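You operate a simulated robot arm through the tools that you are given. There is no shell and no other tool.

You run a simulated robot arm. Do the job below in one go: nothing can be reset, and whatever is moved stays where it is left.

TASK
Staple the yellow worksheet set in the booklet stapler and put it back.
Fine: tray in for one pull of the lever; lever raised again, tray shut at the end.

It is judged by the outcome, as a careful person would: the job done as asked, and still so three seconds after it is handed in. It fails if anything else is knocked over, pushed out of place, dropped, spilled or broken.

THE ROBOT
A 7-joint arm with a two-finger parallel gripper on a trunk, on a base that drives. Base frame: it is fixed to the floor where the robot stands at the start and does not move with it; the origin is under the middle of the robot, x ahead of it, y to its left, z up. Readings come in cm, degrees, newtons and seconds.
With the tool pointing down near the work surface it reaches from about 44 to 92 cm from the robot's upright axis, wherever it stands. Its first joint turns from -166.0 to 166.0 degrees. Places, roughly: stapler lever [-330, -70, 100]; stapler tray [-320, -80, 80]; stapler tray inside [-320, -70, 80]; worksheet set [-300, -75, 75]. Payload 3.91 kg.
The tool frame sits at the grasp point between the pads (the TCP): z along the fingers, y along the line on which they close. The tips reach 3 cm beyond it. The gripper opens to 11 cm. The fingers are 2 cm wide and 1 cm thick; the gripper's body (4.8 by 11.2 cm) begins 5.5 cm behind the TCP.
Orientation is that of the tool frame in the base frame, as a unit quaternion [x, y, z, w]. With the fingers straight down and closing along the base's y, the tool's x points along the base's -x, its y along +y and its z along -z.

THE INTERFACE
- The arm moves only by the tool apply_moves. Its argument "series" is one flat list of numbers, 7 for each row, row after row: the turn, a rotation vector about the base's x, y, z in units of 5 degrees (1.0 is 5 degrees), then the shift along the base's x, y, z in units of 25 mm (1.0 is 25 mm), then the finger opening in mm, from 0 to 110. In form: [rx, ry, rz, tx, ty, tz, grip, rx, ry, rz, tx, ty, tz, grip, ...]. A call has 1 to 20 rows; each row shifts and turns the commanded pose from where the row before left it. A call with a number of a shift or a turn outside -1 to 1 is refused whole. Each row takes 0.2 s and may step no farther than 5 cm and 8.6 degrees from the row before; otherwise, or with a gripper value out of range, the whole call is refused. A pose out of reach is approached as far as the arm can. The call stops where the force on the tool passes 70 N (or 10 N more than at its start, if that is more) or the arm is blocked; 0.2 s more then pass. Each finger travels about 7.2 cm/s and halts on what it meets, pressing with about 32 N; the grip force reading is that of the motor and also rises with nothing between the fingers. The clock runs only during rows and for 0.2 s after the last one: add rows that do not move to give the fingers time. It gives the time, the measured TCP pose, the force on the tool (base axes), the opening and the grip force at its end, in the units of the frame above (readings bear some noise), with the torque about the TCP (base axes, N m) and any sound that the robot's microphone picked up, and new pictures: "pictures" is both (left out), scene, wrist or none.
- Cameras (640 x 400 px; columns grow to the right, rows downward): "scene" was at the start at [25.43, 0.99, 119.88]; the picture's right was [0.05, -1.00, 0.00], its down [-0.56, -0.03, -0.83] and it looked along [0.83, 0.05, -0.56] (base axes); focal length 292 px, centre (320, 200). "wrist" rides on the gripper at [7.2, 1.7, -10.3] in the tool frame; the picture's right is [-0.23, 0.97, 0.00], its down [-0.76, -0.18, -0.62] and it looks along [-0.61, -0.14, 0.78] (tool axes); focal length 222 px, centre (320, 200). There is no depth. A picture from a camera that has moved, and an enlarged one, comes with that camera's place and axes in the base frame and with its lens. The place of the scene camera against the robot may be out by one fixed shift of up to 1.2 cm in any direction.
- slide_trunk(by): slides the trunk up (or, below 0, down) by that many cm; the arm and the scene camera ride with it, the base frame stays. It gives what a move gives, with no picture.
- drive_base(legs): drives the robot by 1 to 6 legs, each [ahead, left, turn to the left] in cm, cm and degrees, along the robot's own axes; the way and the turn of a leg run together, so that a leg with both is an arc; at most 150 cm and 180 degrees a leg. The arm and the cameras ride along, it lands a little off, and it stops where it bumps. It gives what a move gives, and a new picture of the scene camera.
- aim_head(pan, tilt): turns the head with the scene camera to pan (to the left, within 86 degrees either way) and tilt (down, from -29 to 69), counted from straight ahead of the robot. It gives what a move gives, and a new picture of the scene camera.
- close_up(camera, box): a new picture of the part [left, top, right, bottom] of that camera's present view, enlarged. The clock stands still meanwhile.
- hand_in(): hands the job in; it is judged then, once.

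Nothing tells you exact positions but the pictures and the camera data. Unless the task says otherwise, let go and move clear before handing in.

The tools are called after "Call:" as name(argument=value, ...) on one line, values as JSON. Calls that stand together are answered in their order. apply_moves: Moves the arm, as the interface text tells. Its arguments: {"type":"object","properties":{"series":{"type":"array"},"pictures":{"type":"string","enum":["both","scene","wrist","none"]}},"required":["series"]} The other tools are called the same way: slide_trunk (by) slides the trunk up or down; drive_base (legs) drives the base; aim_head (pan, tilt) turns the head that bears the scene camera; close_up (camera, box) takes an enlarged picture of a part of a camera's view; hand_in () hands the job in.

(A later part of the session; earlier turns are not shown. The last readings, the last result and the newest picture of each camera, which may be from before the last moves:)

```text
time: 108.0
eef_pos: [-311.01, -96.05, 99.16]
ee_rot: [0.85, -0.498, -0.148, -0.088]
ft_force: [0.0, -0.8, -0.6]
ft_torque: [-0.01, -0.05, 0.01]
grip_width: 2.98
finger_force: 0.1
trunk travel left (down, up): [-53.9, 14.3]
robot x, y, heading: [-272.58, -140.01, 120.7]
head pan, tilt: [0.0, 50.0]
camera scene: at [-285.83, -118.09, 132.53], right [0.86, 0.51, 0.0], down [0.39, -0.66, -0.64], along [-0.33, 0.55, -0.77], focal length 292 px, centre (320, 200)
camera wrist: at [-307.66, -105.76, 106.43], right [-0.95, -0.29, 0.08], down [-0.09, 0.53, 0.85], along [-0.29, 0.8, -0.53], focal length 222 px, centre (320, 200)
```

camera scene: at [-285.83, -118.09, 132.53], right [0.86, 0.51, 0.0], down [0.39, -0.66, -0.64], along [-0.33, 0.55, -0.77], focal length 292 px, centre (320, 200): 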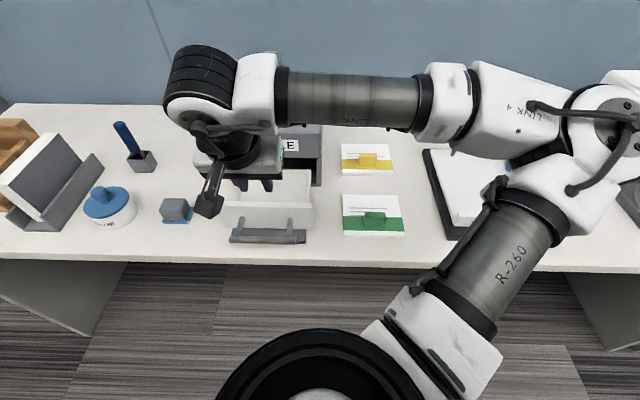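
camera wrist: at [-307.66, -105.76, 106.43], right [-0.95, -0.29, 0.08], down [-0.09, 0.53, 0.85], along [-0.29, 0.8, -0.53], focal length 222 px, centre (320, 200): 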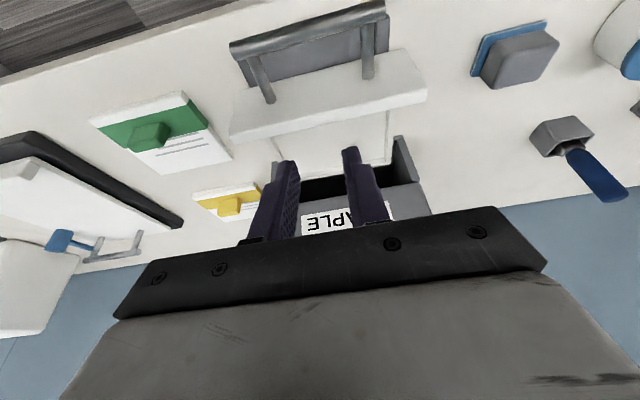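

Call:
apply_moves(series=[0, 0, 0, 0, 0, -0.97, 30, 0, 0, 0, 0, 0, -0.97, 30, 0, 0, 0, 0, 0, -0.97, 30, 0, 0, 0, 0, 0, -0.97, 30, 0, 0, 0, 0, 0, -0.97, 30, 0, 0, 0, 0, 0, 0, 30], pictures="wrist")

```text
time: 109.4
eef_pos: [-311.33, -96.04, 86.83]
ee_rot: [0.85, -0.498, -0.149, -0.088]
ft_force: [0.5, 0.2, 0.0]
ft_torque: [0.04, -0.02, 0.0]
grip_width: 2.99
finger_force: 0.1
trunk travel left (down, up): [-53.9, 14.3]
robot x, y, heading: [-272.51, -140.07, 120.4]
head pan, tilt: [0.0, 50.0]
camera wrist: at [-307.85, -105.89, 94.21], right [-0.95, -0.29, 0.08], down [-0.09, 0.53, 0.84], along [-0.29, 0.8, -0.53], focal length 222 px, centre (320, 200)
```

wrist: 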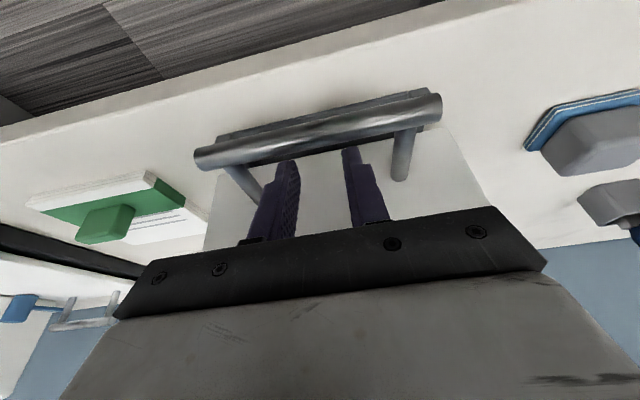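

Hooked behind the bar again. I drive back 3 cm and watch the force.

Call:
drive_base(legs=[[-3, 0, 0]])

Call:
apply_moves(series=[0, 0, 0, 0, 0, 0, 30], pictures="wrist")

```text
time: 110.2
eef_pos: [-309.82, -98.71, 86.88]
ee_rot: [0.85, -0.498, -0.149, -0.087]
ft_force: [0.6, -0.4, 0.2]
ft_torque: [0.0, -0.02, 0.01]
grip_width: 3.0
finger_force: 0.1
trunk travel left (down, up): [-53.9, 14.3]
robot x, y, heading: [-271.44, -142.72, 120.7]
head pan, tilt: [0.0, 50.0]
camera scene: at [-284.26, -120.73, 132.56], right [0.86, 0.51, 0.0], down [0.39, -0.66, -0.64], along [-0.33, 0.55, -0.77], focal length 292 px, centre (320, 200)
```

scene: 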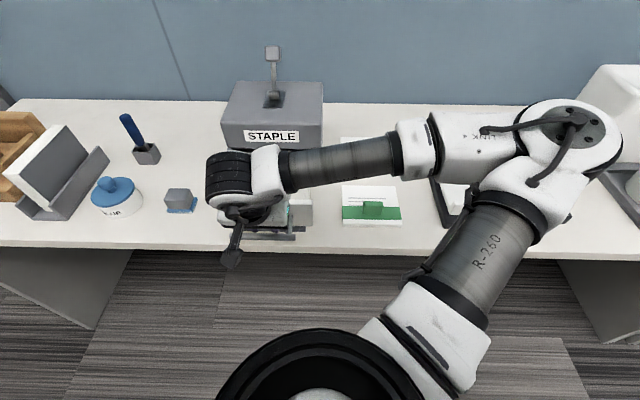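

```text
time: 110.6
eef_pos: [-309.83, -98.57, 86.93]
ee_rot: [0.85, -0.497, -0.149, -0.087]
ft_force: [0.8, -0.6, 0.1]
ft_torque: [0.02, 0.02, 0.03]
grip_width: 3.0
finger_force: 0.1
trunk travel left (down, up): [-53.9, 14.3]
robot x, y, heading: [-271.35, -142.36, 120.3]
head pan, tilt: [0.0, 50.0]
camera wrist: at [-306.31, -108.44, 94.25], right [-0.95, -0.29, 0.08], down [-0.09, 0.53, 0.84], along [-0.29, 0.8, -0.53], focal length 222 px, centre (320, 200)
```

wrist: 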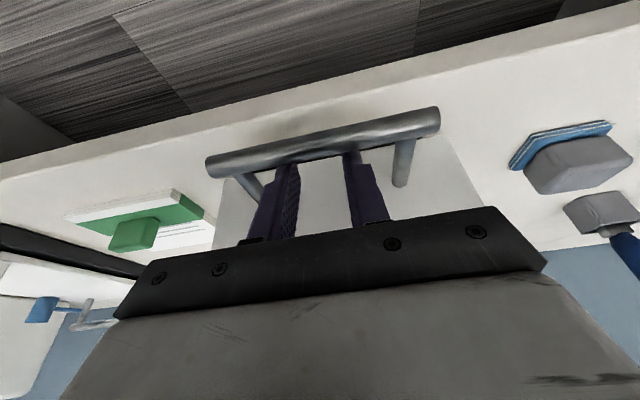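

The tray is now about 16 cm out, giving about 14 cm of free length. I unhook and go back to the yellow knob.

Call:
apply_moves(series=[0, 0, 0, 0, 0, 0.8, 30, 0, 0, 0, 0, 0, 0.8, 30, 0, 0, 0, 0, 0, 1, 30, 0, 0, 0, 0, 0, 1, 30, 0, 0, 0, 0, 0, 1, 30, 0, 0, 0, 0, 0, 1, 60, 0, 0, 0, 0, 0, 1, 80, -0.872, -0.489, 0, 0.173, 0.91, 1, 80, -0.872, -0.489, 0, 0.173, 0.91, 0, 80, -0.872, -0.489, 0, 0.173, 0.91, 0, 80, -0.872, -0.489, 0, 0.173, 0.91, 0, 80], pictures="both")

Call:
close_up(camera="scene", box=[190, 60, 350, 260])

```text
time: 113.0
eef_pos: [-307.99, -89.28, 105.72]
ee_rot: [0.863, -0.505, 0.001, 0.001]
ft_force: [0.2, -1.2, 0.1]
ft_torque: [0.05, -0.01, 0.0]
grip_width: 7.98
finger_force: 0.0
trunk travel left (down, up): [-53.9, 14.3]
robot x, y, heading: [-271.14, -142.62, 120.5]
head pan, tilt: [0.0, 50.0]
camera scene: at [-284.31, -120.62, 132.52], right [0.86, 0.51, 0.0], down [0.39, -0.66, -0.64], along [-0.33, 0.55, -0.77], focal length 292 px, centre (320, 200)
camera wrist: at [-306.05, -96.3, 116.22], right [-0.96, -0.28, 0.0], down [-0.22, 0.75, 0.62], along [-0.17, 0.6, -0.78], focal length 222 px, centre (320, 200)
```

scene: 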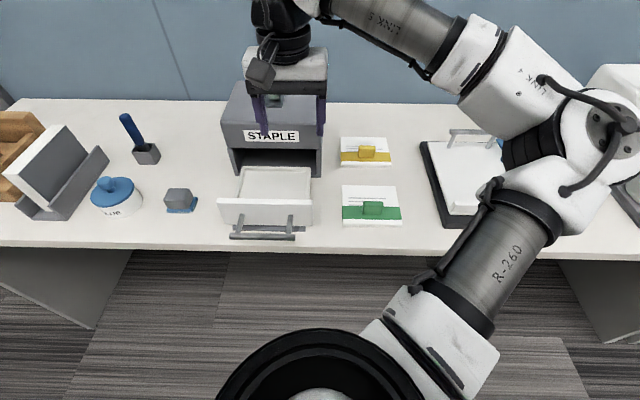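
wrist: 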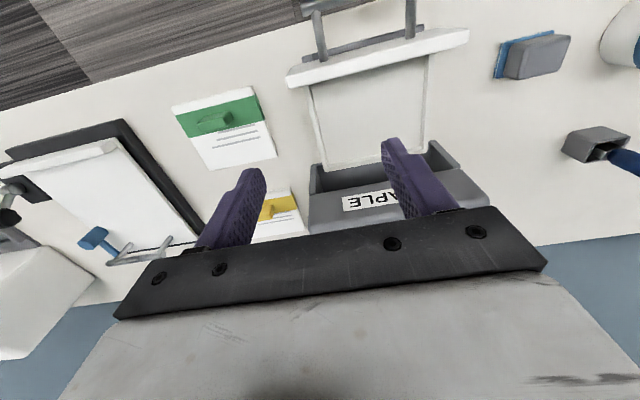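

```text
2.00 times, centred on (270, 160) of scene
camera zoom: at [-284.31, -120.62, 132.52], right [0.86, 0.51, 0.0], down [0.39, -0.66, -0.64], along [-0.33, 0.55, -0.77], focal length 583 px, centre (420, 280)
```

zoom: 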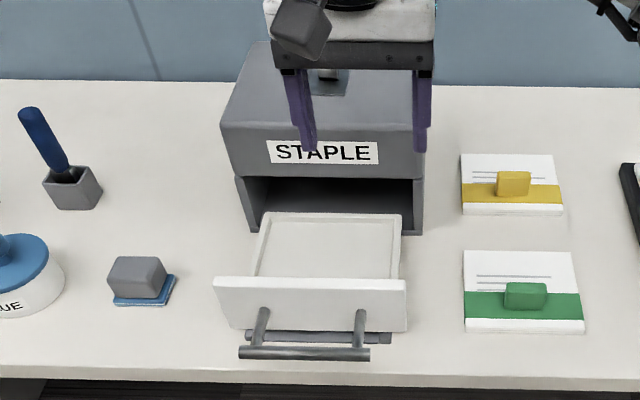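

Call:
apply_moves(series=[0, 0, 0, 0.168, 0.904, 0, 80, 0, 0, 0, 0.168, 0.904, 0, 80, 0, 0, 0, 0.168, 0.904, 0, 80, 0, 0, 0, 0.168, 0.904, 0, 80, 0, 0, 0, 0.168, 0.904, 0, 80, 0, 0, 0, 0.168, 0.904, 0, 80, 0, 0, 0, 0.168, 0.904, 0, 80, 0, 0, 0, 0.168, 0.904, 0, 80, 0, 0, 0, 0.168, 0.904, 0, 80, 0, 0, 0, 0.168, 0.904, 0, 80, 0, 0, 0, 0.168, 0.904, 0, 80, 0, 0, 0, 0, 0, -0.95, 80, 0, 0, 0, 0, 0, -0.95, 80, 0, 0, 0, 0, 0, -0.95, 80, 0, 0, 0, 0, 0, -0.95, 80, 0, 0, 0, 0, 0, -0.95, 80, 0, 0, 0, 0, 0, -0.95, 80, 0, 0, 0, 0, 0, -0.95, 80, 0, 0, 0, 0, 0, 0, 80])

```text
time: 117.0
eef_pos: [-303.48, -64.62, 89.47]
ee_rot: [0.863, -0.505, 0.0, 0.001]
ft_force: [-0.2, -0.1, 0.8]
ft_torque: [-0.03, 0.01, -0.01]
grip_width: 8.01
finger_force: 0.1
trunk travel left (down, up): [-53.9, 14.3]
robot x, y, heading: [-270.93, -142.81, 120.8]
head pan, tilt: [0.0, 50.0]
camera scene: at [-284.3, -120.66, 132.53], right [0.86, 0.51, 0.0], down [0.39, -0.66, -0.64], along [-0.33, 0.55, -0.77], focal length 292 px, centre (320, 200)
camera wrist: at [-301.44, -71.75, 99.82], right [-0.96, -0.28, 0.0], down [-0.22, 0.75, 0.62], along [-0.17, 0.6, -0.78], focal length 222 px, centre (320, 200)
```

scene: 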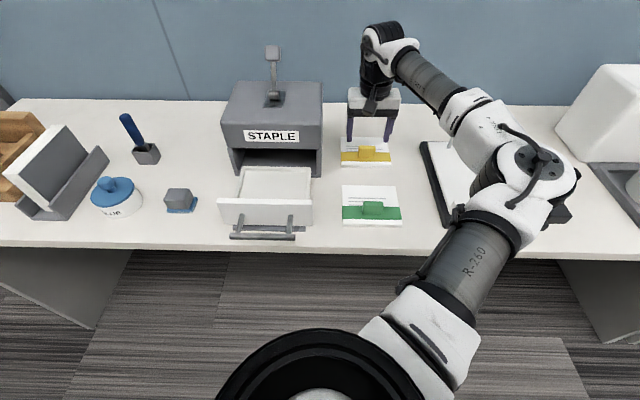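
wrist: 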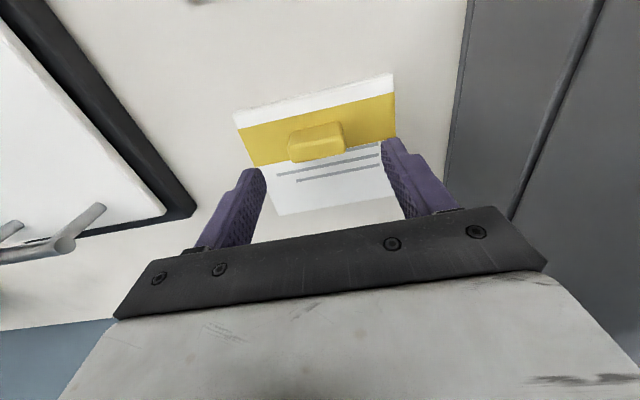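

Aligned over the knob (within 0.3 cm). I descend, grip fully and lift gently.

Call:
apply_moves(series=[0, 0, 0, 0.04, 0.02, -0.8, 80, 0, 0, 0, 0.03, 0.02, -0.8, 80, 0, 0, 0, 0, 0, -0.42, 80, 0, 0, 0, 0, 0, 0, 60, 0, 0, 0, 0, 0, 0, 30, 0, 0, 0, 0, 0, 0, 0, 0, 0, 0, 0, 0, 0, 0, 0, 0, 0, 0, 0, 0, 0, 0, 0, 0, 0, 0, 0.1, 0, 0, 0, 0, 0, 0, 0.15, 0, 0, 0, 0, 0, 0, 0.2, 0, 0, 0, 0, 0, 0, 0.2, 0, 0, 0, 0, 0, 0, 0, 0])

```text
time: 119.8
eef_pos: [-303.3, -64.53, 85.89]
ee_rot: [0.863, -0.505, 0.001, 0.0]
ft_force: [-0.3, 0.4, -1.4]
ft_torque: [-0.05, -0.03, 0.01]
grip_width: 4.38
finger_force: 31.7
trunk travel left (down, up): [-53.9, 14.3]
robot x, y, heading: [-271.16, -142.45, 120.8]
head pan, tilt: [0.0, 50.0]
camera scene: at [-284.3, -120.64, 132.53], right [0.86, 0.51, 0.0], down [0.39, -0.66, -0.64], along [-0.33, 0.55, -0.77], focal length 292 px, centre (320, 200)
camera wrist: at [-301.27, -71.63, 96.27], right [-0.96, -0.28, 0.0], down [-0.22, 0.75, 0.62], along [-0.17, 0.6, -0.78], focal length 222 px, centre (320, 200)
```

scene: 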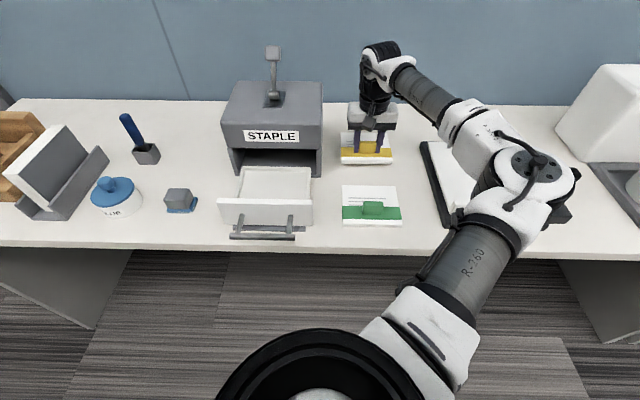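
wrist: 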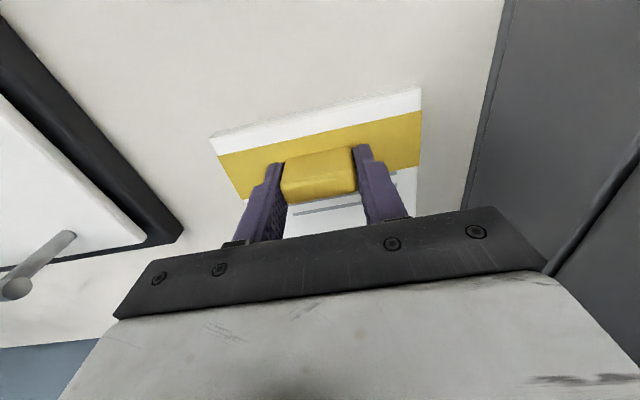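

Held again. Lift, then over to the tray as before, a bit nearer to me this time.

Call:
apply_moves(series=[0, 0, 0, 0, 0, 0.2, 0, 0, 0, 0, 0, 0, 0.25, 0, 0, 0, 0, 0, 0, 0.3, 0, 0, 0, 0, 0, 0, 0.35, 0, 0, 0, 0, 0, 0, 0.4, 0, 0, 0, 0, 0, 0, 0.4, 0, 0, 0, 0, 0, 0, 0.45, 0, 0, 0, 0, 0, 0, 0.45, 0, 0, 0, 0, 0, 0, 0.5, 0, 0, 0, 0, 0, 0, 0.5, 0, 0, 0, 0, 0, 0, 0.5, 0, 0, 0, 0, 0, 0, 0.5, 0, 0, 0, 0, 0, 0, 0.5, 0, 0, 0, 0, 0, 0, 0.5, 0, 0, 0, 0, 0, 0, 0.4, 0, 0, 0, 0, 0, 0, 0.3, 0, 0, 0, 0, 0, 0, 0.2, 0, 0, 0, 0, 0, 0, 0.1, 0], pictures="none")

Call:
apply_moves(series=[0, 0, 0, 0.16, -0.29, 0, 0, 0, 0, 0, 0.34, -0.6, 0, 0, 0, 0, 0, 0.38, -0.68, 0, 0, 0, 0, 0, 0.38, -0.68, 0, 0, 0, 0, 0, 0.38, -0.68, 0, 0, 0, 0, 0, 0.38, -0.68, 0, 0, 0, 0, 0, 0.38, -0.68, 0, 0, 0, 0, 0, 0.38, -0.68, 0, 0, 0, 0, 0, 0.34, -0.6, 0, 0, 0, 0, 0, 0.24, -0.43, 0, 0, 0, 0, 0, 0, 0, 0, 0], pictures="none")

Call:
apply_moves(series=[0, 0, 0, -0.3, -0.168, 0, 0, 0, 0, 0, -0.6, -0.336, 0, 0, 0, 0, 0, -0.7, -0.392, 0, 0, 0, 0, 0, -0.7, -0.392, 0, 0, 0, 0, 0, -0.7, -0.392, 0, 0, 0, 0, 0, -0.7, -0.392, 0, 0, 0, 0, 0, -0.7, -0.392, 0, 0, 0, 0, 0, -0.7, -0.392, 0, 0, 0, 0, 0, -0.7, -0.392, 0, 0, 0, 0, 0, -0.7, -0.392, 0, 0, 0, 0, 0, -0.7, -0.392, 0, 0, 0, 0, 0, -0.4, -0.224, 0, 0, 0, 0, 0, -0.2, -0.118, 0, 0, 0, 0, 0, 0, 0, 0, 0], pictures="both")

Call:
close_up(camera="scene", box=[190, 60, 350, 260])

```text
time: 123.6
eef_pos: [-303.32, -64.62, 102.83]
ee_rot: [0.863, -0.506, 0.001, 0.001]
ft_force: [0.1, 1.3, -0.6]
ft_torque: [-0.01, 0.0, 0.0]
grip_width: 4.37
finger_force: 31.8
trunk travel left (down, up): [-53.9, 14.3]
robot x, y, heading: [-271.42, -142.11, 120.6]
head pan, tilt: [0.0, 50.0]
```

```text
time: 126.0
eef_pos: [-294.97, -79.41, 102.91]
ee_rot: [0.863, -0.506, 0.001, 0.0]
ft_force: [0.7, -1.3, -1.7]
ft_torque: [-0.02, -0.01, 0.01]
grip_width: 4.36
finger_force: 32.0
trunk travel left (down, up): [-53.9, 14.3]
robot x, y, heading: [-271.47, -142.48, 120.5]
head pan, tilt: [0.0, 50.0]
```

```text
time: 129.0
eef_pos: [-314.33, -90.59, 102.95]
ee_rot: [0.863, -0.505, 0.001, 0.0]
ft_force: [-0.4, 0.2, -0.6]
ft_torque: [-0.01, -0.02, 0.01]
grip_width: 4.35
finger_force: 32.2
trunk travel left (down, up): [-53.9, 14.3]
robot x, y, heading: [-271.33, -142.66, 120.8]
head pan, tilt: [0.0, 50.0]
camera scene: at [-284.3, -120.65, 132.53], right [0.86, 0.51, 0.0], down [0.39, -0.66, -0.64], along [-0.33, 0.55, -0.77], focal length 292 px, centre (320, 200)
camera wrist: at [-312.4, -97.59, 113.33], right [-0.96, -0.28, 0.0], down [-0.22, 0.75, 0.62], along [-0.17, 0.6, -0.78], focal length 222 px, centre (320, 200)
```

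scene: 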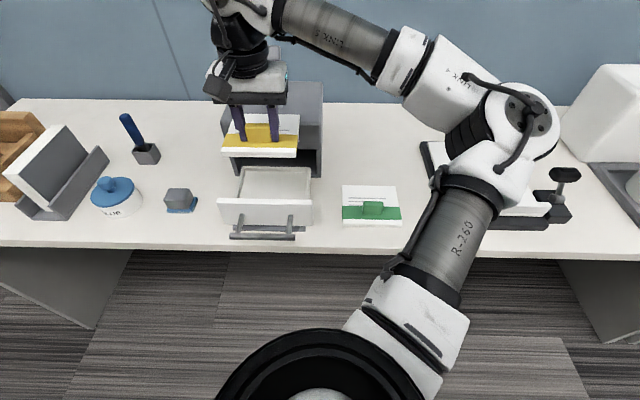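
wrist: 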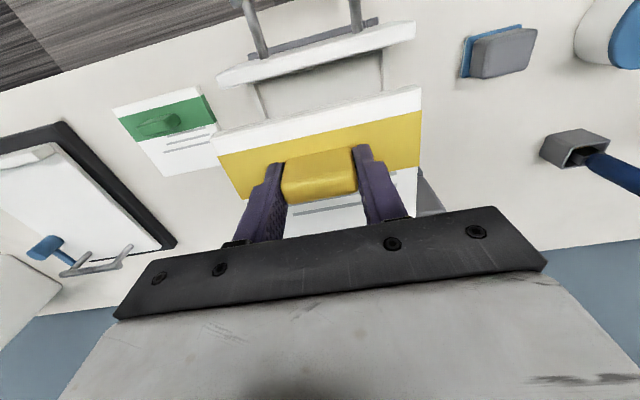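

```text
2.00 times, centred on (270, 160) of scene
camera zoom: at [-284.3, -120.65, 132.53], right [0.86, 0.51, 0.0], down [0.39, -0.66, -0.64], along [-0.33, 0.55, -0.77], focal length 583 px, centre (420, 280)
```

zoom: 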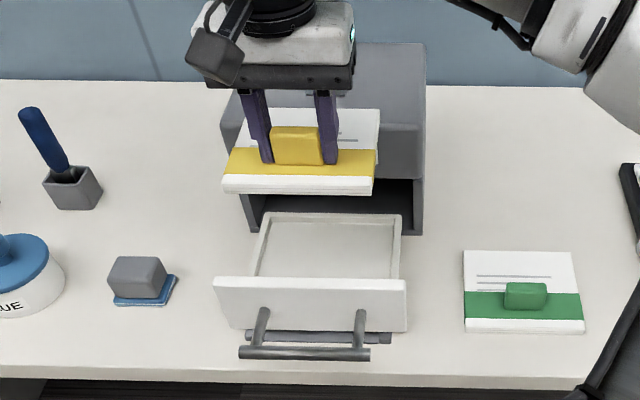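

The set hangs centred over the tray. I lower it to just above the tray floor and check.

Call:
apply_moves(series=[0, 0, 0, 0, 0, -0.3, 0, 0, 0, 0, 0, 0, -0.5, 0, 0, 0, 0, 0, 0, -0.6, 0, 0, 0, 0, 0, 0, -0.6, 0, 0, 0, 0, 0, 0, -0.6, 0, 0, 0, 0, 0, 0, -0.6, 0, 0, 0, 0, 0, 0, -0.6, 0, 0, 0, 0, 0, 0, -0.6, 0, 0, 0, 0, 0, 0, -0.4, 0, 0, 0, 0, 0, 0, -0.2, 0, 0, 0, 0, 0, 0, 0, 0])

Call:
close_up(camera="scene", box=[190, 110, 350, 250])

```text
time: 131.4
eef_pos: [-314.42, -90.46, 90.22]
ee_rot: [0.863, -0.506, 0.001, 0.0]
ft_force: [-0.3, 0.6, -1.2]
ft_torque: [0.01, 0.0, 0.02]
grip_width: 4.36
finger_force: 31.8
trunk travel left (down, up): [-53.9, 14.3]
robot x, y, heading: [-271.35, -142.56, 120.4]
head pan, tilt: [0.0, 50.0]
camera scene: at [-284.31, -120.65, 132.53], right [0.86, 0.51, 0.0], down [0.39, -0.66, -0.64], along [-0.33, 0.55, -0.77], focal length 292 px, centre (320, 200)
camera wrist: at [-312.44, -97.49, 100.71], right [-0.96, -0.28, 0.0], down [-0.22, 0.75, 0.62], along [-0.17, 0.6, -0.78], focal length 222 px, centre (320, 200)
```

scene: 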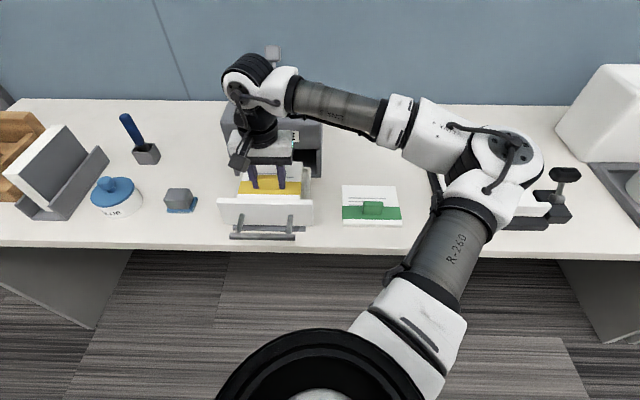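
wrist: 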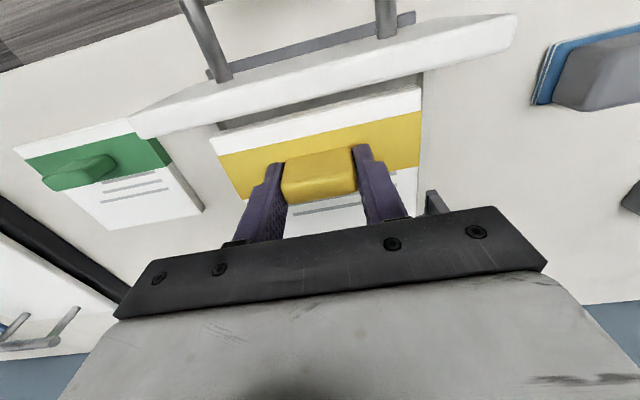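

```text
2.86 times, centred on (270, 180) of scene
camera zoom: at [-284.31, -120.65, 132.53], right [0.86, 0.51, 0.0], down [0.39, -0.66, -0.64], along [-0.33, 0.55, -0.77], focal length 833 px, centre (463, 257)
```

zoom: 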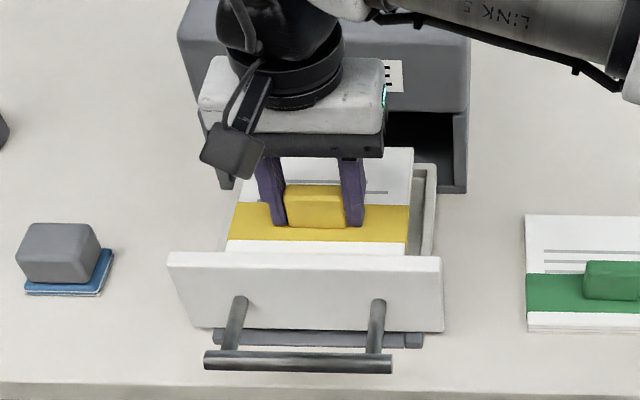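

Good margins left and right. I continue down slowly.

Call:
apply_moves(series=[0, 0, 0, 0, 0, -0.3, 0, 0, 0, 0, 0, 0, -0.3, 0, 0, 0, 0, 0, 0, -0.3, 0, 0, 0, 0, 0, 0, -0.2, 0, 0, 0, 0, 0, 0, -0.1, 0, 0, 0, 0, 0, 0, 0, 0], pictures="none")

Call:
apply_moves(series=[0, 0, 0, 0, 0, -0.1, 0, 0, 0, 0, 0, 0, -0.1, 0, 0, 0, 0, 0, 0, 0, 0], pictures="none")

Call:
apply_moves(series=[0, 0, 0, 0, 0, -0.1, 0, 0, 0, 0, 0, 0, -0.06, 0, 0, 0, 0, 0, 0, 0, 0], pictures="wrist")

```text
time: 132.8
eef_pos: [-314.37, -90.45, 87.17]
ee_rot: [0.863, -0.505, 0.002, 0.0]
ft_force: [0.3, 0.2, 0.1]
ft_torque: [-0.04, -0.02, -0.01]
grip_width: 4.35
finger_force: 31.8
trunk travel left (down, up): [-53.9, 14.3]
robot x, y, heading: [-271.57, -142.21, 120.9]
head pan, tilt: [0.0, 50.0]
```

```text
time: 133.6
eef_pos: [-314.44, -90.55, 87.05]
ee_rot: [0.863, -0.505, -0.001, 0.0]
ft_force: [2.2, 2.4, 18.1]
ft_torque: [-0.27, -0.47, 0.0]
grip_width: 4.34
finger_force: 32.3
trunk travel left (down, up): [-53.9, 14.3]
robot x, y, heading: [-271.35, -142.49, 120.6]
head pan, tilt: [0.0, 50.0]
```

```text
time: 134.4
eef_pos: [-314.32, -90.47, 86.91]
ee_rot: [0.863, -0.506, -0.005, 0.0]
ft_force: [3.2, 3.5, 57.8]
ft_torque: [-0.15, -1.39, -0.17]
grip_width: 4.36
finger_force: 32.0
trunk travel left (down, up): [-53.9, 14.3]
robot x, y, heading: [-271.25, -142.29, 120.6]
head pan, tilt: [0.0, 50.0]
camera wrist: at [-312.25, -97.76, 97.33], right [-0.96, -0.28, 0.01], down [-0.21, 0.75, 0.63], along [-0.18, 0.6, -0.78], focal length 222 px, centre (320, 200)
```

wrist: 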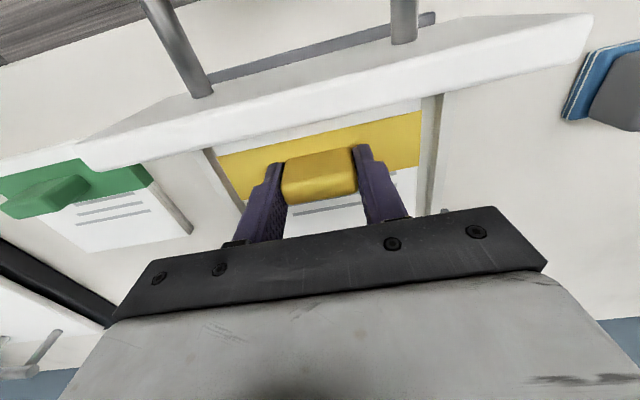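

The set rests on the tray floor between both side walls. I ease the pressure, release and rise.

Call:
apply_moves(series=[0, 0, 0, 0, 0, 0.12, 0, 0, 0, 0, 0, 0, 0, 0, 0, 0, 0, 0, 0, 0, 30, 0, 0, 0, 0, 0, 0, 60, 0, 0, 0, 0, 0, 0, 70, 0, 0, 0, 0, 0, 0, 70, 0, 0, 0, 0, 0, 0.4, 70, 0, 0, 0, 0, 0, 0.8, 70, 0, 0, 0, 0, 0, 1, 70, 0, 0, 0, 0, 0, 1, 70, 0, 0, 0, 0, 0, 1, 70, 0, 0, 0, 0, 0, 1, 70, 0, 0, 0, 0, 0, 1, 70, 0, 0, 0, 0, 0, 1, 70])

Call:
close_up(camera="wrist", box=[200, 0, 480, 200])

Call:
close_up(camera="scene", box=[190, 110, 350, 250])

```text
time: 137.4
eef_pos: [-314.28, -90.51, 104.71]
ee_rot: [0.863, -0.505, 0.001, -0.001]
ft_force: [-0.1, 1.3, 0.2]
ft_torque: [0.01, -0.02, -0.02]
grip_width: 6.99
finger_force: 0.0
trunk travel left (down, up): [-53.9, 14.3]
robot x, y, heading: [-271.59, -142.54, 120.5]
head pan, tilt: [0.0, 50.0]
camera scene: at [-284.3, -120.67, 132.53], right [0.86, 0.51, 0.0], down [0.39, -0.66, -0.64], along [-0.33, 0.55, -0.77], focal length 292 px, centre (320, 200)
camera wrist: at [-312.29, -97.72, 115.16], right [-0.96, -0.28, 0.0], down [-0.22, 0.75, 0.62], along [-0.17, 0.6, -0.78], focal length 222 px, centre (320, 200)
```

scene: 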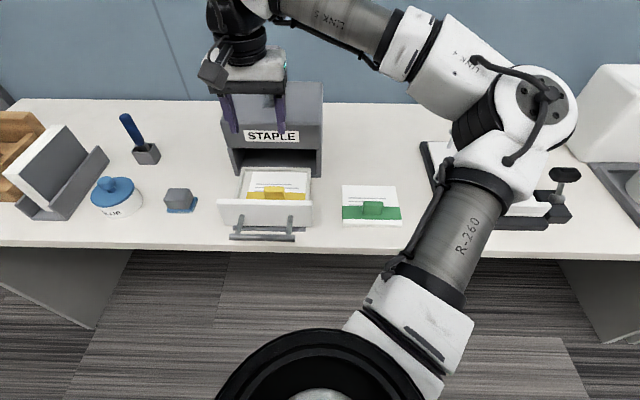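
wrist: 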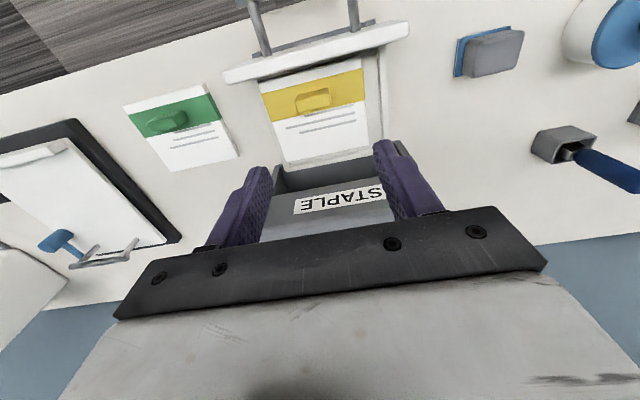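

```text
2.00 times, centred on (340, 100) of wrist
camera zoom: at [-312.29, -97.72, 115.16], right [-0.96, -0.28, 0.0], down [-0.22, 0.75, 0.62], along [-0.17, 0.6, -0.78], focal length 444 px, centre (280, 400)
```

zoom: 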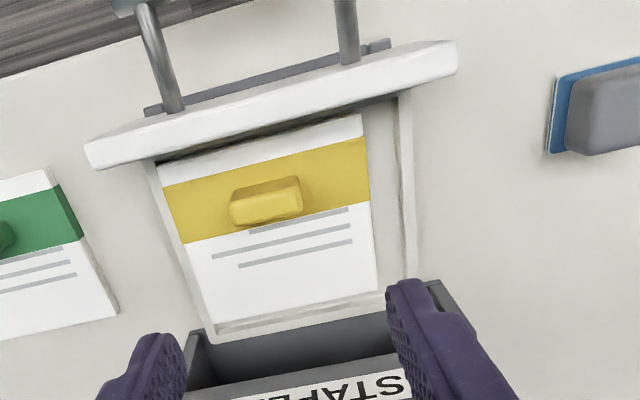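

```text
2.86 times, centred on (270, 180) of scene
camera zoom: at [-284.3, -120.67, 132.53], right [0.86, 0.51, 0.0], down [0.39, -0.66, -0.64], along [-0.33, 0.55, -0.77], focal length 833 px, centre (463, 257)
```

zoom: 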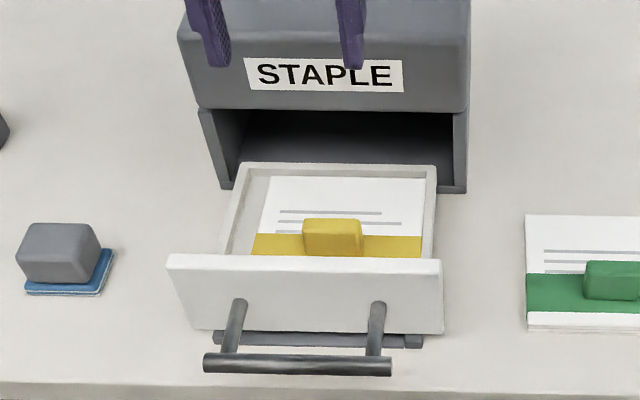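

The set lies flat in the tray. Now I bring the nearly closed fingers down in front of the bar to push the tray shut.

Call:
apply_moves(series=[0, 0, 0, 0.42, -0.79, 0, 30, 0, 0, 0, 0.42, -0.79, 0, 30, 0, 0, 0, 0.42, -0.79, 0, 30, 0, 0, 0, 0.42, -0.79, 0, 30, 0, 0, 0, 0.42, -0.79, 0, 30, 0, 0, 0, 0.42, -0.79, 0, 30, 0, 0, 0, 0, 0, -0.9, 30, 0, 0, 0, 0, 0, -0.9, 30, 0, 0, 0, 0, 0, -0.9, 30, 0, 0, 0, 0, 0, -0.9, 30, 0, 0, 0, 0, 0, -0.9, 30, 0, 0, 0, 0, 0, 0, 30])

```text
time: 140.0
eef_pos: [-308.17, -102.32, 93.43]
ee_rot: [0.863, -0.505, 0.001, 0.0]
ft_force: [1.4, 0.0, -0.8]
ft_torque: [-0.03, 0.0, 0.0]
grip_width: 3.0
finger_force: 0.1
trunk travel left (down, up): [-53.9, 14.3]
robot x, y, heading: [-271.21, -142.24, 120.5]
head pan, tilt: [0.0, 50.0]
camera scene: at [-284.3, -120.66, 132.53], right [0.86, 0.51, 0.0], down [0.39, -0.66, -0.64], along [-0.33, 0.55, -0.77], focal length 292 px, centre (320, 200)
camera wrist: at [-306.13, -109.42, 103.78], right [-0.96, -0.28, 0.0], down [-0.22, 0.75, 0.62], along [-0.17, 0.6, -0.78], focal length 222 px, centre (320, 200)
```

scene: 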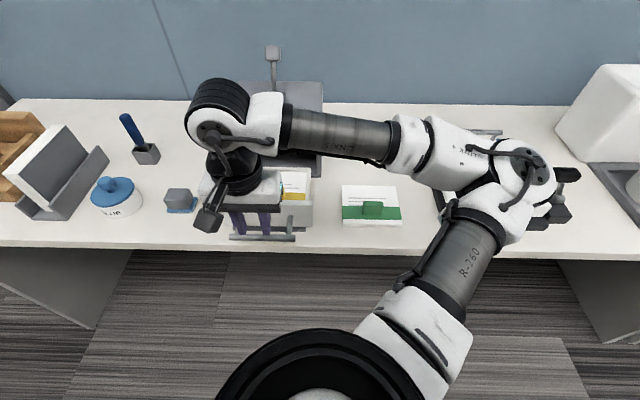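
wrist: 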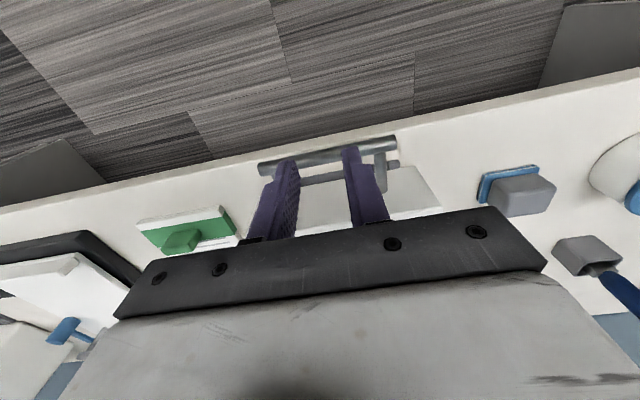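

The fingers are 2.5 cm on my side of the bar. I go down and push the tray in.

Call:
apply_moves(series=[0, 0, 0, 0, 0, -0.95, 30, 0, 0, 0, 0, 0, -0.95, 30, 0, 0, 0, 0, 0, -0.95, 30, 0, 0, 0, 0, 0, 0, 30], pictures="wrist")

```text
time: 141.0
eef_pos: [-308.0, -102.14, 86.28]
ee_rot: [0.863, -0.505, 0.001, 0.0]
ft_force: [-0.2, -0.2, -0.6]
ft_torque: [-0.01, 0.03, 0.02]
grip_width: 2.99
finger_force: 0.0
trunk travel left (down, up): [-53.9, 14.3]
robot x, y, heading: [-271.2, -142.54, 120.5]
head pan, tilt: [0.0, 50.0]
camera wrist: at [-306.0, -109.21, 96.77], right [-0.96, -0.28, 0.0], down [-0.22, 0.75, 0.62], along [-0.17, 0.6, -0.78], focal length 222 px, centre (320, 200)
```

wrist: 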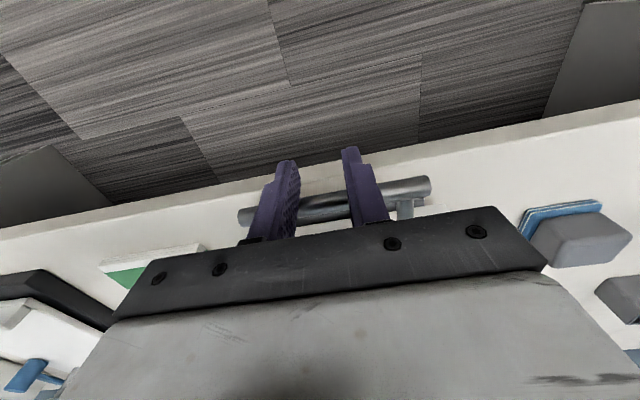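

Call:
apply_moves(series=[0, 0, 0, -0.15, 0.26, 0, 30, 0, 0, 0, -0.293, 0.523, 0, 30, 0, 0, 0, -0.293, 0.523, 0, 30, 0, 0, 0, -0.293, 0.523, 0, 30, 0, 0, 0, -0.293, 0.523, 0, 30, 0, 0, 0, -0.293, 0.523, 0, 30, 0, 0, 0, -0.293, 0.523, 0, 30, 0, 0, 0, -0.293, 0.523, 0, 30, 0, 0, 0, -0.293, 0.523, 0, 30, 0, 0, 0, -0.293, 0.523, 0, 30, 0, 0, 0, 0, 0, 0, 30])

```text
time: 143.4
eef_pos: [-315.1, -89.87, 86.28]
ee_rot: [0.863, -0.506, 0.001, 0.001]
ft_force: [-0.5, 1.0, 1.0]
ft_torque: [-0.03, 0.0, -0.01]
grip_width: 2.97
finger_force: 0.0
trunk travel left (down, up): [-53.9, 14.3]
robot x, y, heading: [-271.74, -142.45, 120.5]
head pan, tilt: [0.0, 50.0]
camera scene: at [-284.3, -120.65, 132.53], right [0.86, 0.51, 0.0], down [0.39, -0.66, -0.64], along [-0.33, 0.55, -0.77], focal length 292 px, centre (320, 200)
camera wrist: at [-313.03, -96.96, 96.76], right [-0.96, -0.28, 0.0], down [-0.22, 0.75, 0.62], along [-0.17, 0.6, -0.78], focal length 222 px, centre (320, 200)
```

scene: 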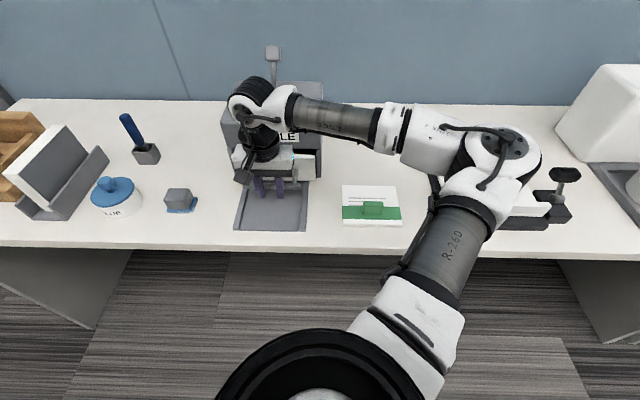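
wrist: 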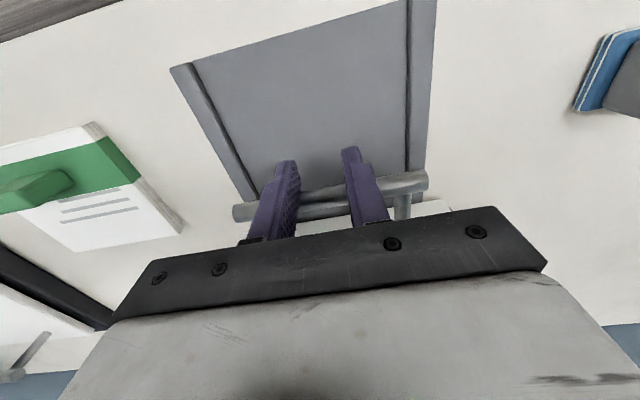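

Moving freely; I push the last few centimetres gently until it seats.

Call:
apply_moves(series=[0, 0, 0, -0.12, 0.21, 0, 30, 0, 0, 0, -0.12, 0.21, 0, 30, 0, 0, 0, -0.12, 0.21, 0, 30, 0, 0, 0, -0.1, 0.174, 0, 30, 0, 0, 0, -0.06, 0.105, 0, 30, 0, 0, 0, 0, 0, 0, 30], pictures="none")

Call:
apply_moves(series=[0, 0, 0, -0.06, 0.105, 0, 30, 0, 0, 0, -0.06, 0.105, 0, 30, 0, 0, 0, 0, 0, 0, 30], pictures="both")

```text
time: 144.8
eef_pos: [-316.25, -87.97, 86.37]
ee_rot: [0.863, -0.505, 0.003, 0.001]
ft_force: [16.6, -23.4, -2.8]
ft_torque: [-0.42, -0.12, -0.58]
grip_width: 3.21
finger_force: 1.1
trunk travel left (down, up): [-53.9, 14.3]
robot x, y, heading: [-271.36, -142.58, 120.5]
head pan, tilt: [0.0, 50.0]
```

```text
time: 145.7
eef_pos: [-316.3, -88.06, 86.27]
ee_rot: [0.865, -0.501, 0.011, 0.006]
ft_force: [9.5, -10.8, 2.7]
ft_torque: [-0.08, -0.14, -0.28]
grip_width: 3.13
finger_force: 1.8
trunk travel left (down, up): [-53.9, 14.3]
robot x, y, heading: [-270.91, -142.5, 120.6]
head pan, tilt: [0.0, 50.0]
stopped in row 3: the force on the tool passed its limit at 70 N (the readings are from after the stop); the commanded pose is now the measured one
camera scene: at [-284.18, -120.79, 132.59], right [0.86, 0.51, 0.0], down [0.39, -0.66, -0.64], along [-0.33, 0.55, -0.77], focal length 292 px, centre (320, 200)
camera wrist: at [-314.39, -94.96, 96.86], right [-0.96, -0.29, -0.01], down [-0.23, 0.76, 0.6], along [-0.17, 0.58, -0.8], focal length 222 px, centre (320, 200)
```

scene: 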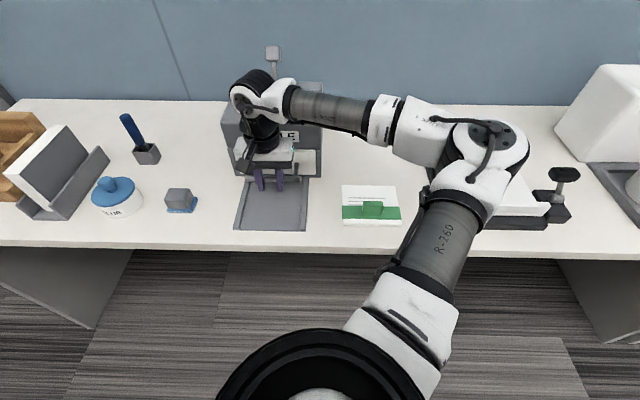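
wrist: 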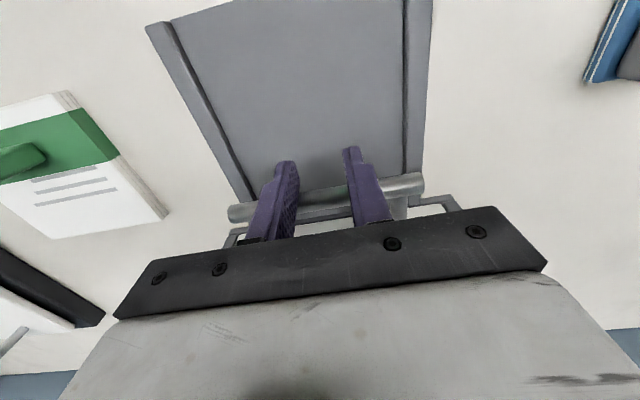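

It stopped hard near the fully shut position. I back off, rise and look whether the drawer is seated.

Call:
apply_moves(series=[0, 0, 0, 0.2, -0.35, 0, 30, 0, 0, 0, 0.2, -0.35, 0, 30, 0, 0, 0, 0.3, -0.5, 0.5, 30, 0, 0, 0, 0, 0, 1, 30, 0, 0, 0, 0, 0, 1, 30, 0, 0, 0, 0, 0, 1, 30, 0, 0, 0, 0, 0, 1, 30, 0, 0, 0, 0, 0, 1, 30, 0, 0, 0, 0.8, 0.45, 1, 30, 0, 0, 0, 0.8, 0.45, 1, 30, 0, 0, 0, 0.8, 0.45, 0, 30, 0, 0, 0, 0.8, 0.45, 0, 30, 0, 0, 0, 0.8, 0.45, 0, 30, 0, 0, 0, 0.8, 0.45, 0, 30])

Call:
close_up(camera="scene", box=[200, 30, 350, 240])

Call:
close_up(camera="wrist", box=[340, 0, 640, 220])

```text
time: 148.7
eef_pos: [-302.73, -84.11, 104.97]
ee_rot: [0.865, -0.502, 0.011, 0.005]
ft_force: [-0.2, -1.1, 0.7]
ft_torque: [0.01, -0.02, -0.02]
grip_width: 3.01
finger_force: 0.0
trunk travel left (down, up): [-53.9, 14.3]
robot x, y, heading: [-271.2, -142.43, 120.7]
head pan, tilt: [0.0, 50.0]
camera scene: at [-284.25, -120.69, 132.53], right [0.86, 0.51, 0.0], down [0.39, -0.66, -0.64], along [-0.33, 0.55, -0.77], focal length 292 px, centre (320, 200)
camera wrist: at [-300.81, -91.02, 115.65], right [-0.96, -0.29, -0.01], down [-0.23, 0.76, 0.61], along [-0.17, 0.58, -0.8], focal length 222 px, centre (320, 200)
```

scene: 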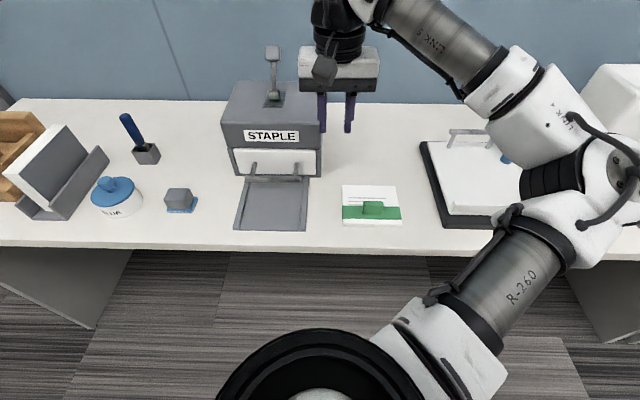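
wrist: 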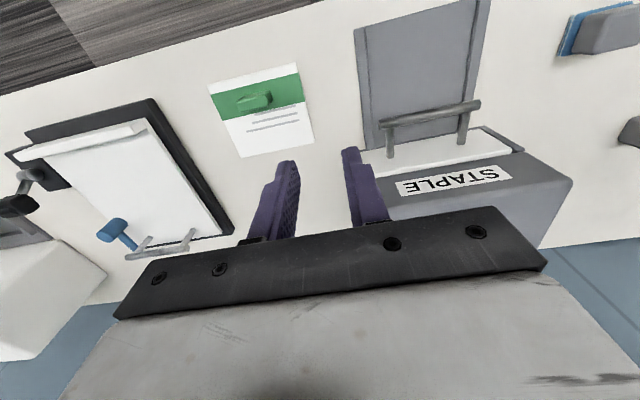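

```text
1.90 times, centred on (275, 135) of scene
camera zoom: at [-284.25, -120.69, 132.53], right [0.86, 0.51, 0.0], down [0.39, -0.66, -0.64], along [-0.33, 0.55, -0.77], focal length 555 px, centre (406, 324)
```

zoom: 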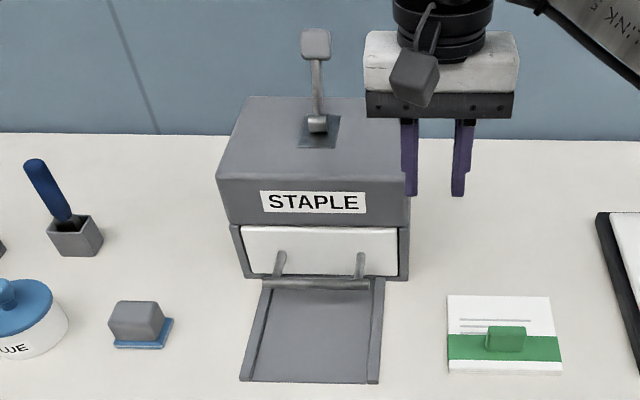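

```text
1.82 times, centred on (490, 110) of wrist
camera zoom: at [-300.81, -91.02, 115.65], right [-0.96, -0.29, -0.01], down [-0.23, 0.76, 0.61], along [-0.17, 0.58, -0.8], focal length 404 px, centre (11, 364)
```

zoom: 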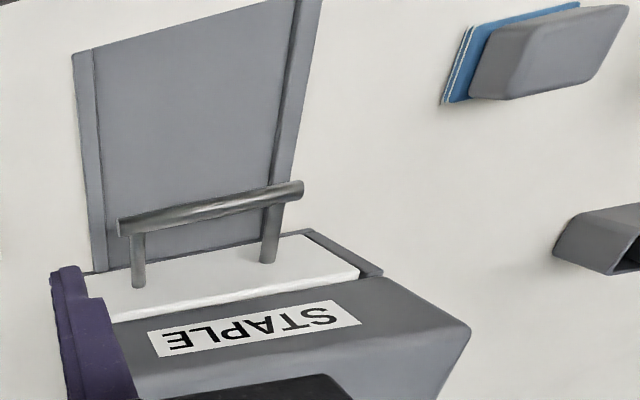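

The drawer is shut again (bar back at its original place, n≈80.2) and the stapler has not moved. Next the lever: I drive 12 cm nearer for reach and straighten the tool.

Call:
drive_base(legs=[[12, 0, 0]])

Call:
apply_moves(series=[0.226, 0.16, -0.09, 0, 0, 1, 110, 0, 0, 0, 0, 0, 1, 110, 0, 0, 0, 0, 0, 1, 110, 0, 0, 0, 0, 0, 1, 110, 0, 0, 0, 0, 0, 0.5, 110], pictures="scene")

```text
time: 149.9
eef_pos: [-308.75, -73.74, 104.92]
ee_rot: [0.864, -0.503, 0.01, 0.005]
ft_force: [0.1, -0.1, -0.4]
ft_torque: [0.0, -0.04, -0.01]
grip_width: 3.0
finger_force: 0.2
trunk travel left (down, up): [-53.9, 14.3]
robot x, y, heading: [-277.61, -132.19, 120.6]
head pan, tilt: [0.0, 50.0]
camera scene: at [-290.36, -110.31, 132.51], right [0.86, 0.51, 0.0], down [0.39, -0.66, -0.64], along [-0.33, 0.55, -0.77], focal length 292 px, centre (320, 200)
```

scene: 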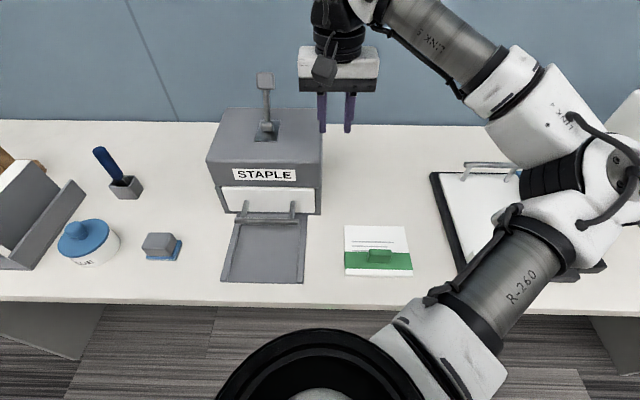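

```text
time: 151.1
eef_pos: [-308.64, -73.83, 116.17]
ee_rot: [0.862, -0.506, -0.002, 0.001]
ft_force: [0.3, 0.0, 0.4]
ft_torque: [0.0, 0.04, 0.01]
grip_width: 10.99
finger_force: 0.1
trunk travel left (down, up): [-53.9, 14.3]
robot x, y, heading: [-277.27, -132.15, 120.4]
head pan, tilt: [0.0, 50.0]
camera scene: at [-290.32, -110.38, 132.53], right [0.86, 0.51, 0.0], down [0.39, -0.66, -0.64], along [-0.33, 0.55, -0.77], focal length 292 px, centre (320, 200)
```

scene: 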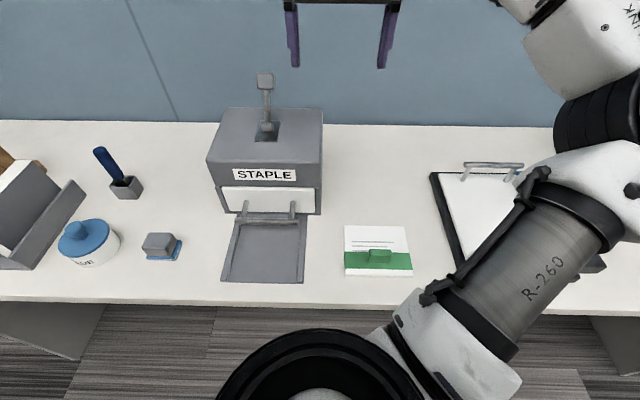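

I move over the lever, fingertips still above it, for a look with the wrist camera.

Call:
apply_moves(series=[0, 0, 0, -0.98, -0.052, 0, 110, 0, 0, 0, -0.98, -0.052, 0, 110, 0, 0, 0, -0.98, -0.052, 0, 110, 0, 0, 0, -0.98, -0.052, 0, 110, 0, 0, 0, -0.98, -0.052, 0, 110, 0, 0, 0, -0.98, -0.052, 0, 110, 0, 0, 0, 0, 0, 0, 110])

Call:
close_up(camera="wrist", box=[200, 40, 460, 240])

Call:
close_up(camera="scene", box=[190, 20, 350, 180])

```text
time: 152.7
eef_pos: [-323.37, -74.46, 116.3]
ee_rot: [0.862, -0.506, -0.001, 0.0]
ft_force: [0.2, 0.5, -0.7]
ft_torque: [0.01, 0.01, 0.0]
grip_width: 10.99
finger_force: 0.0
trunk travel left (down, up): [-53.9, 14.3]
robot x, y, heading: [-277.61, -131.87, 120.3]
head pan, tilt: [0.0, 50.0]
camera scene: at [-290.31, -110.38, 132.53], right [0.86, 0.51, 0.0], down [0.39, -0.66, -0.64], along [-0.33, 0.55, -0.77], focal length 292 px, centre (320, 200)
camera wrist: at [-321.35, -81.58, 126.72], right [-0.96, -0.28, 0.0], down [-0.21, 0.75, 0.62], along [-0.17, 0.6, -0.78], focal length 222 px, centre (320, 200)
```

scene: 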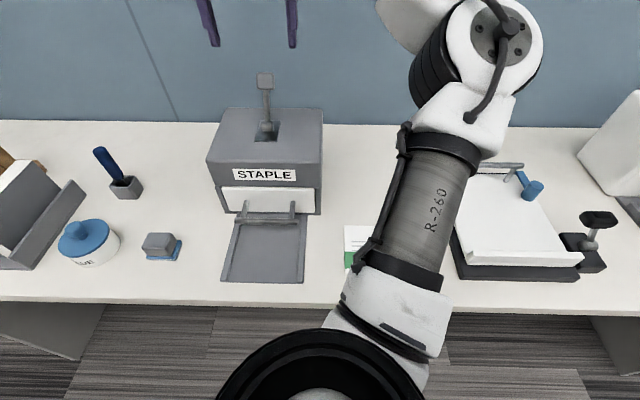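
wrist: 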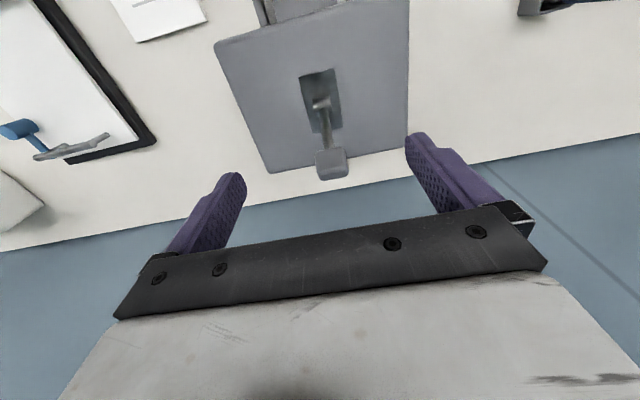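

```text
2.00 times, centred on (330, 140) of wrist
camera zoom: at [-321.35, -81.58, 126.72], right [-0.96, -0.28, 0.0], down [-0.21, 0.75, 0.62], along [-0.17, 0.6, -0.78], focal length 444 px, centre (300, 320)
```

zoom: 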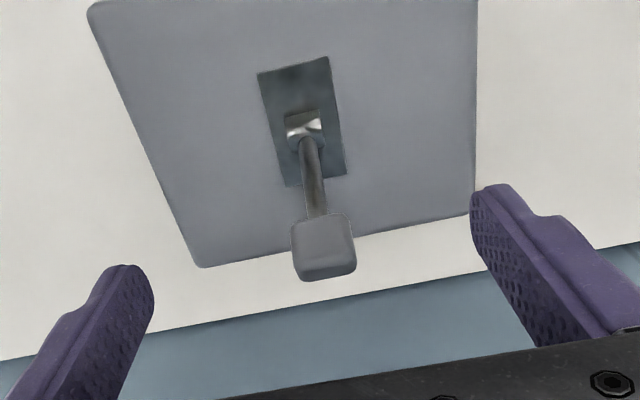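

```text
2.50 times, centred on (270, 100) of scene
camera zoom: at [-290.31, -110.38, 132.53], right [0.86, 0.51, 0.0], down [0.39, -0.66, -0.64], along [-0.33, 0.55, -0.77], focal length 729 px, centre (445, 450)
```

zoom: 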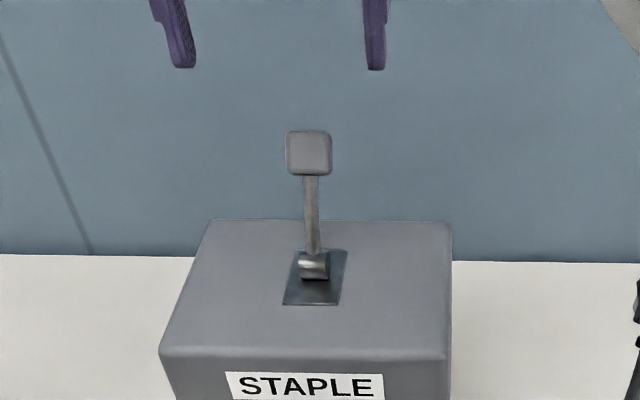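

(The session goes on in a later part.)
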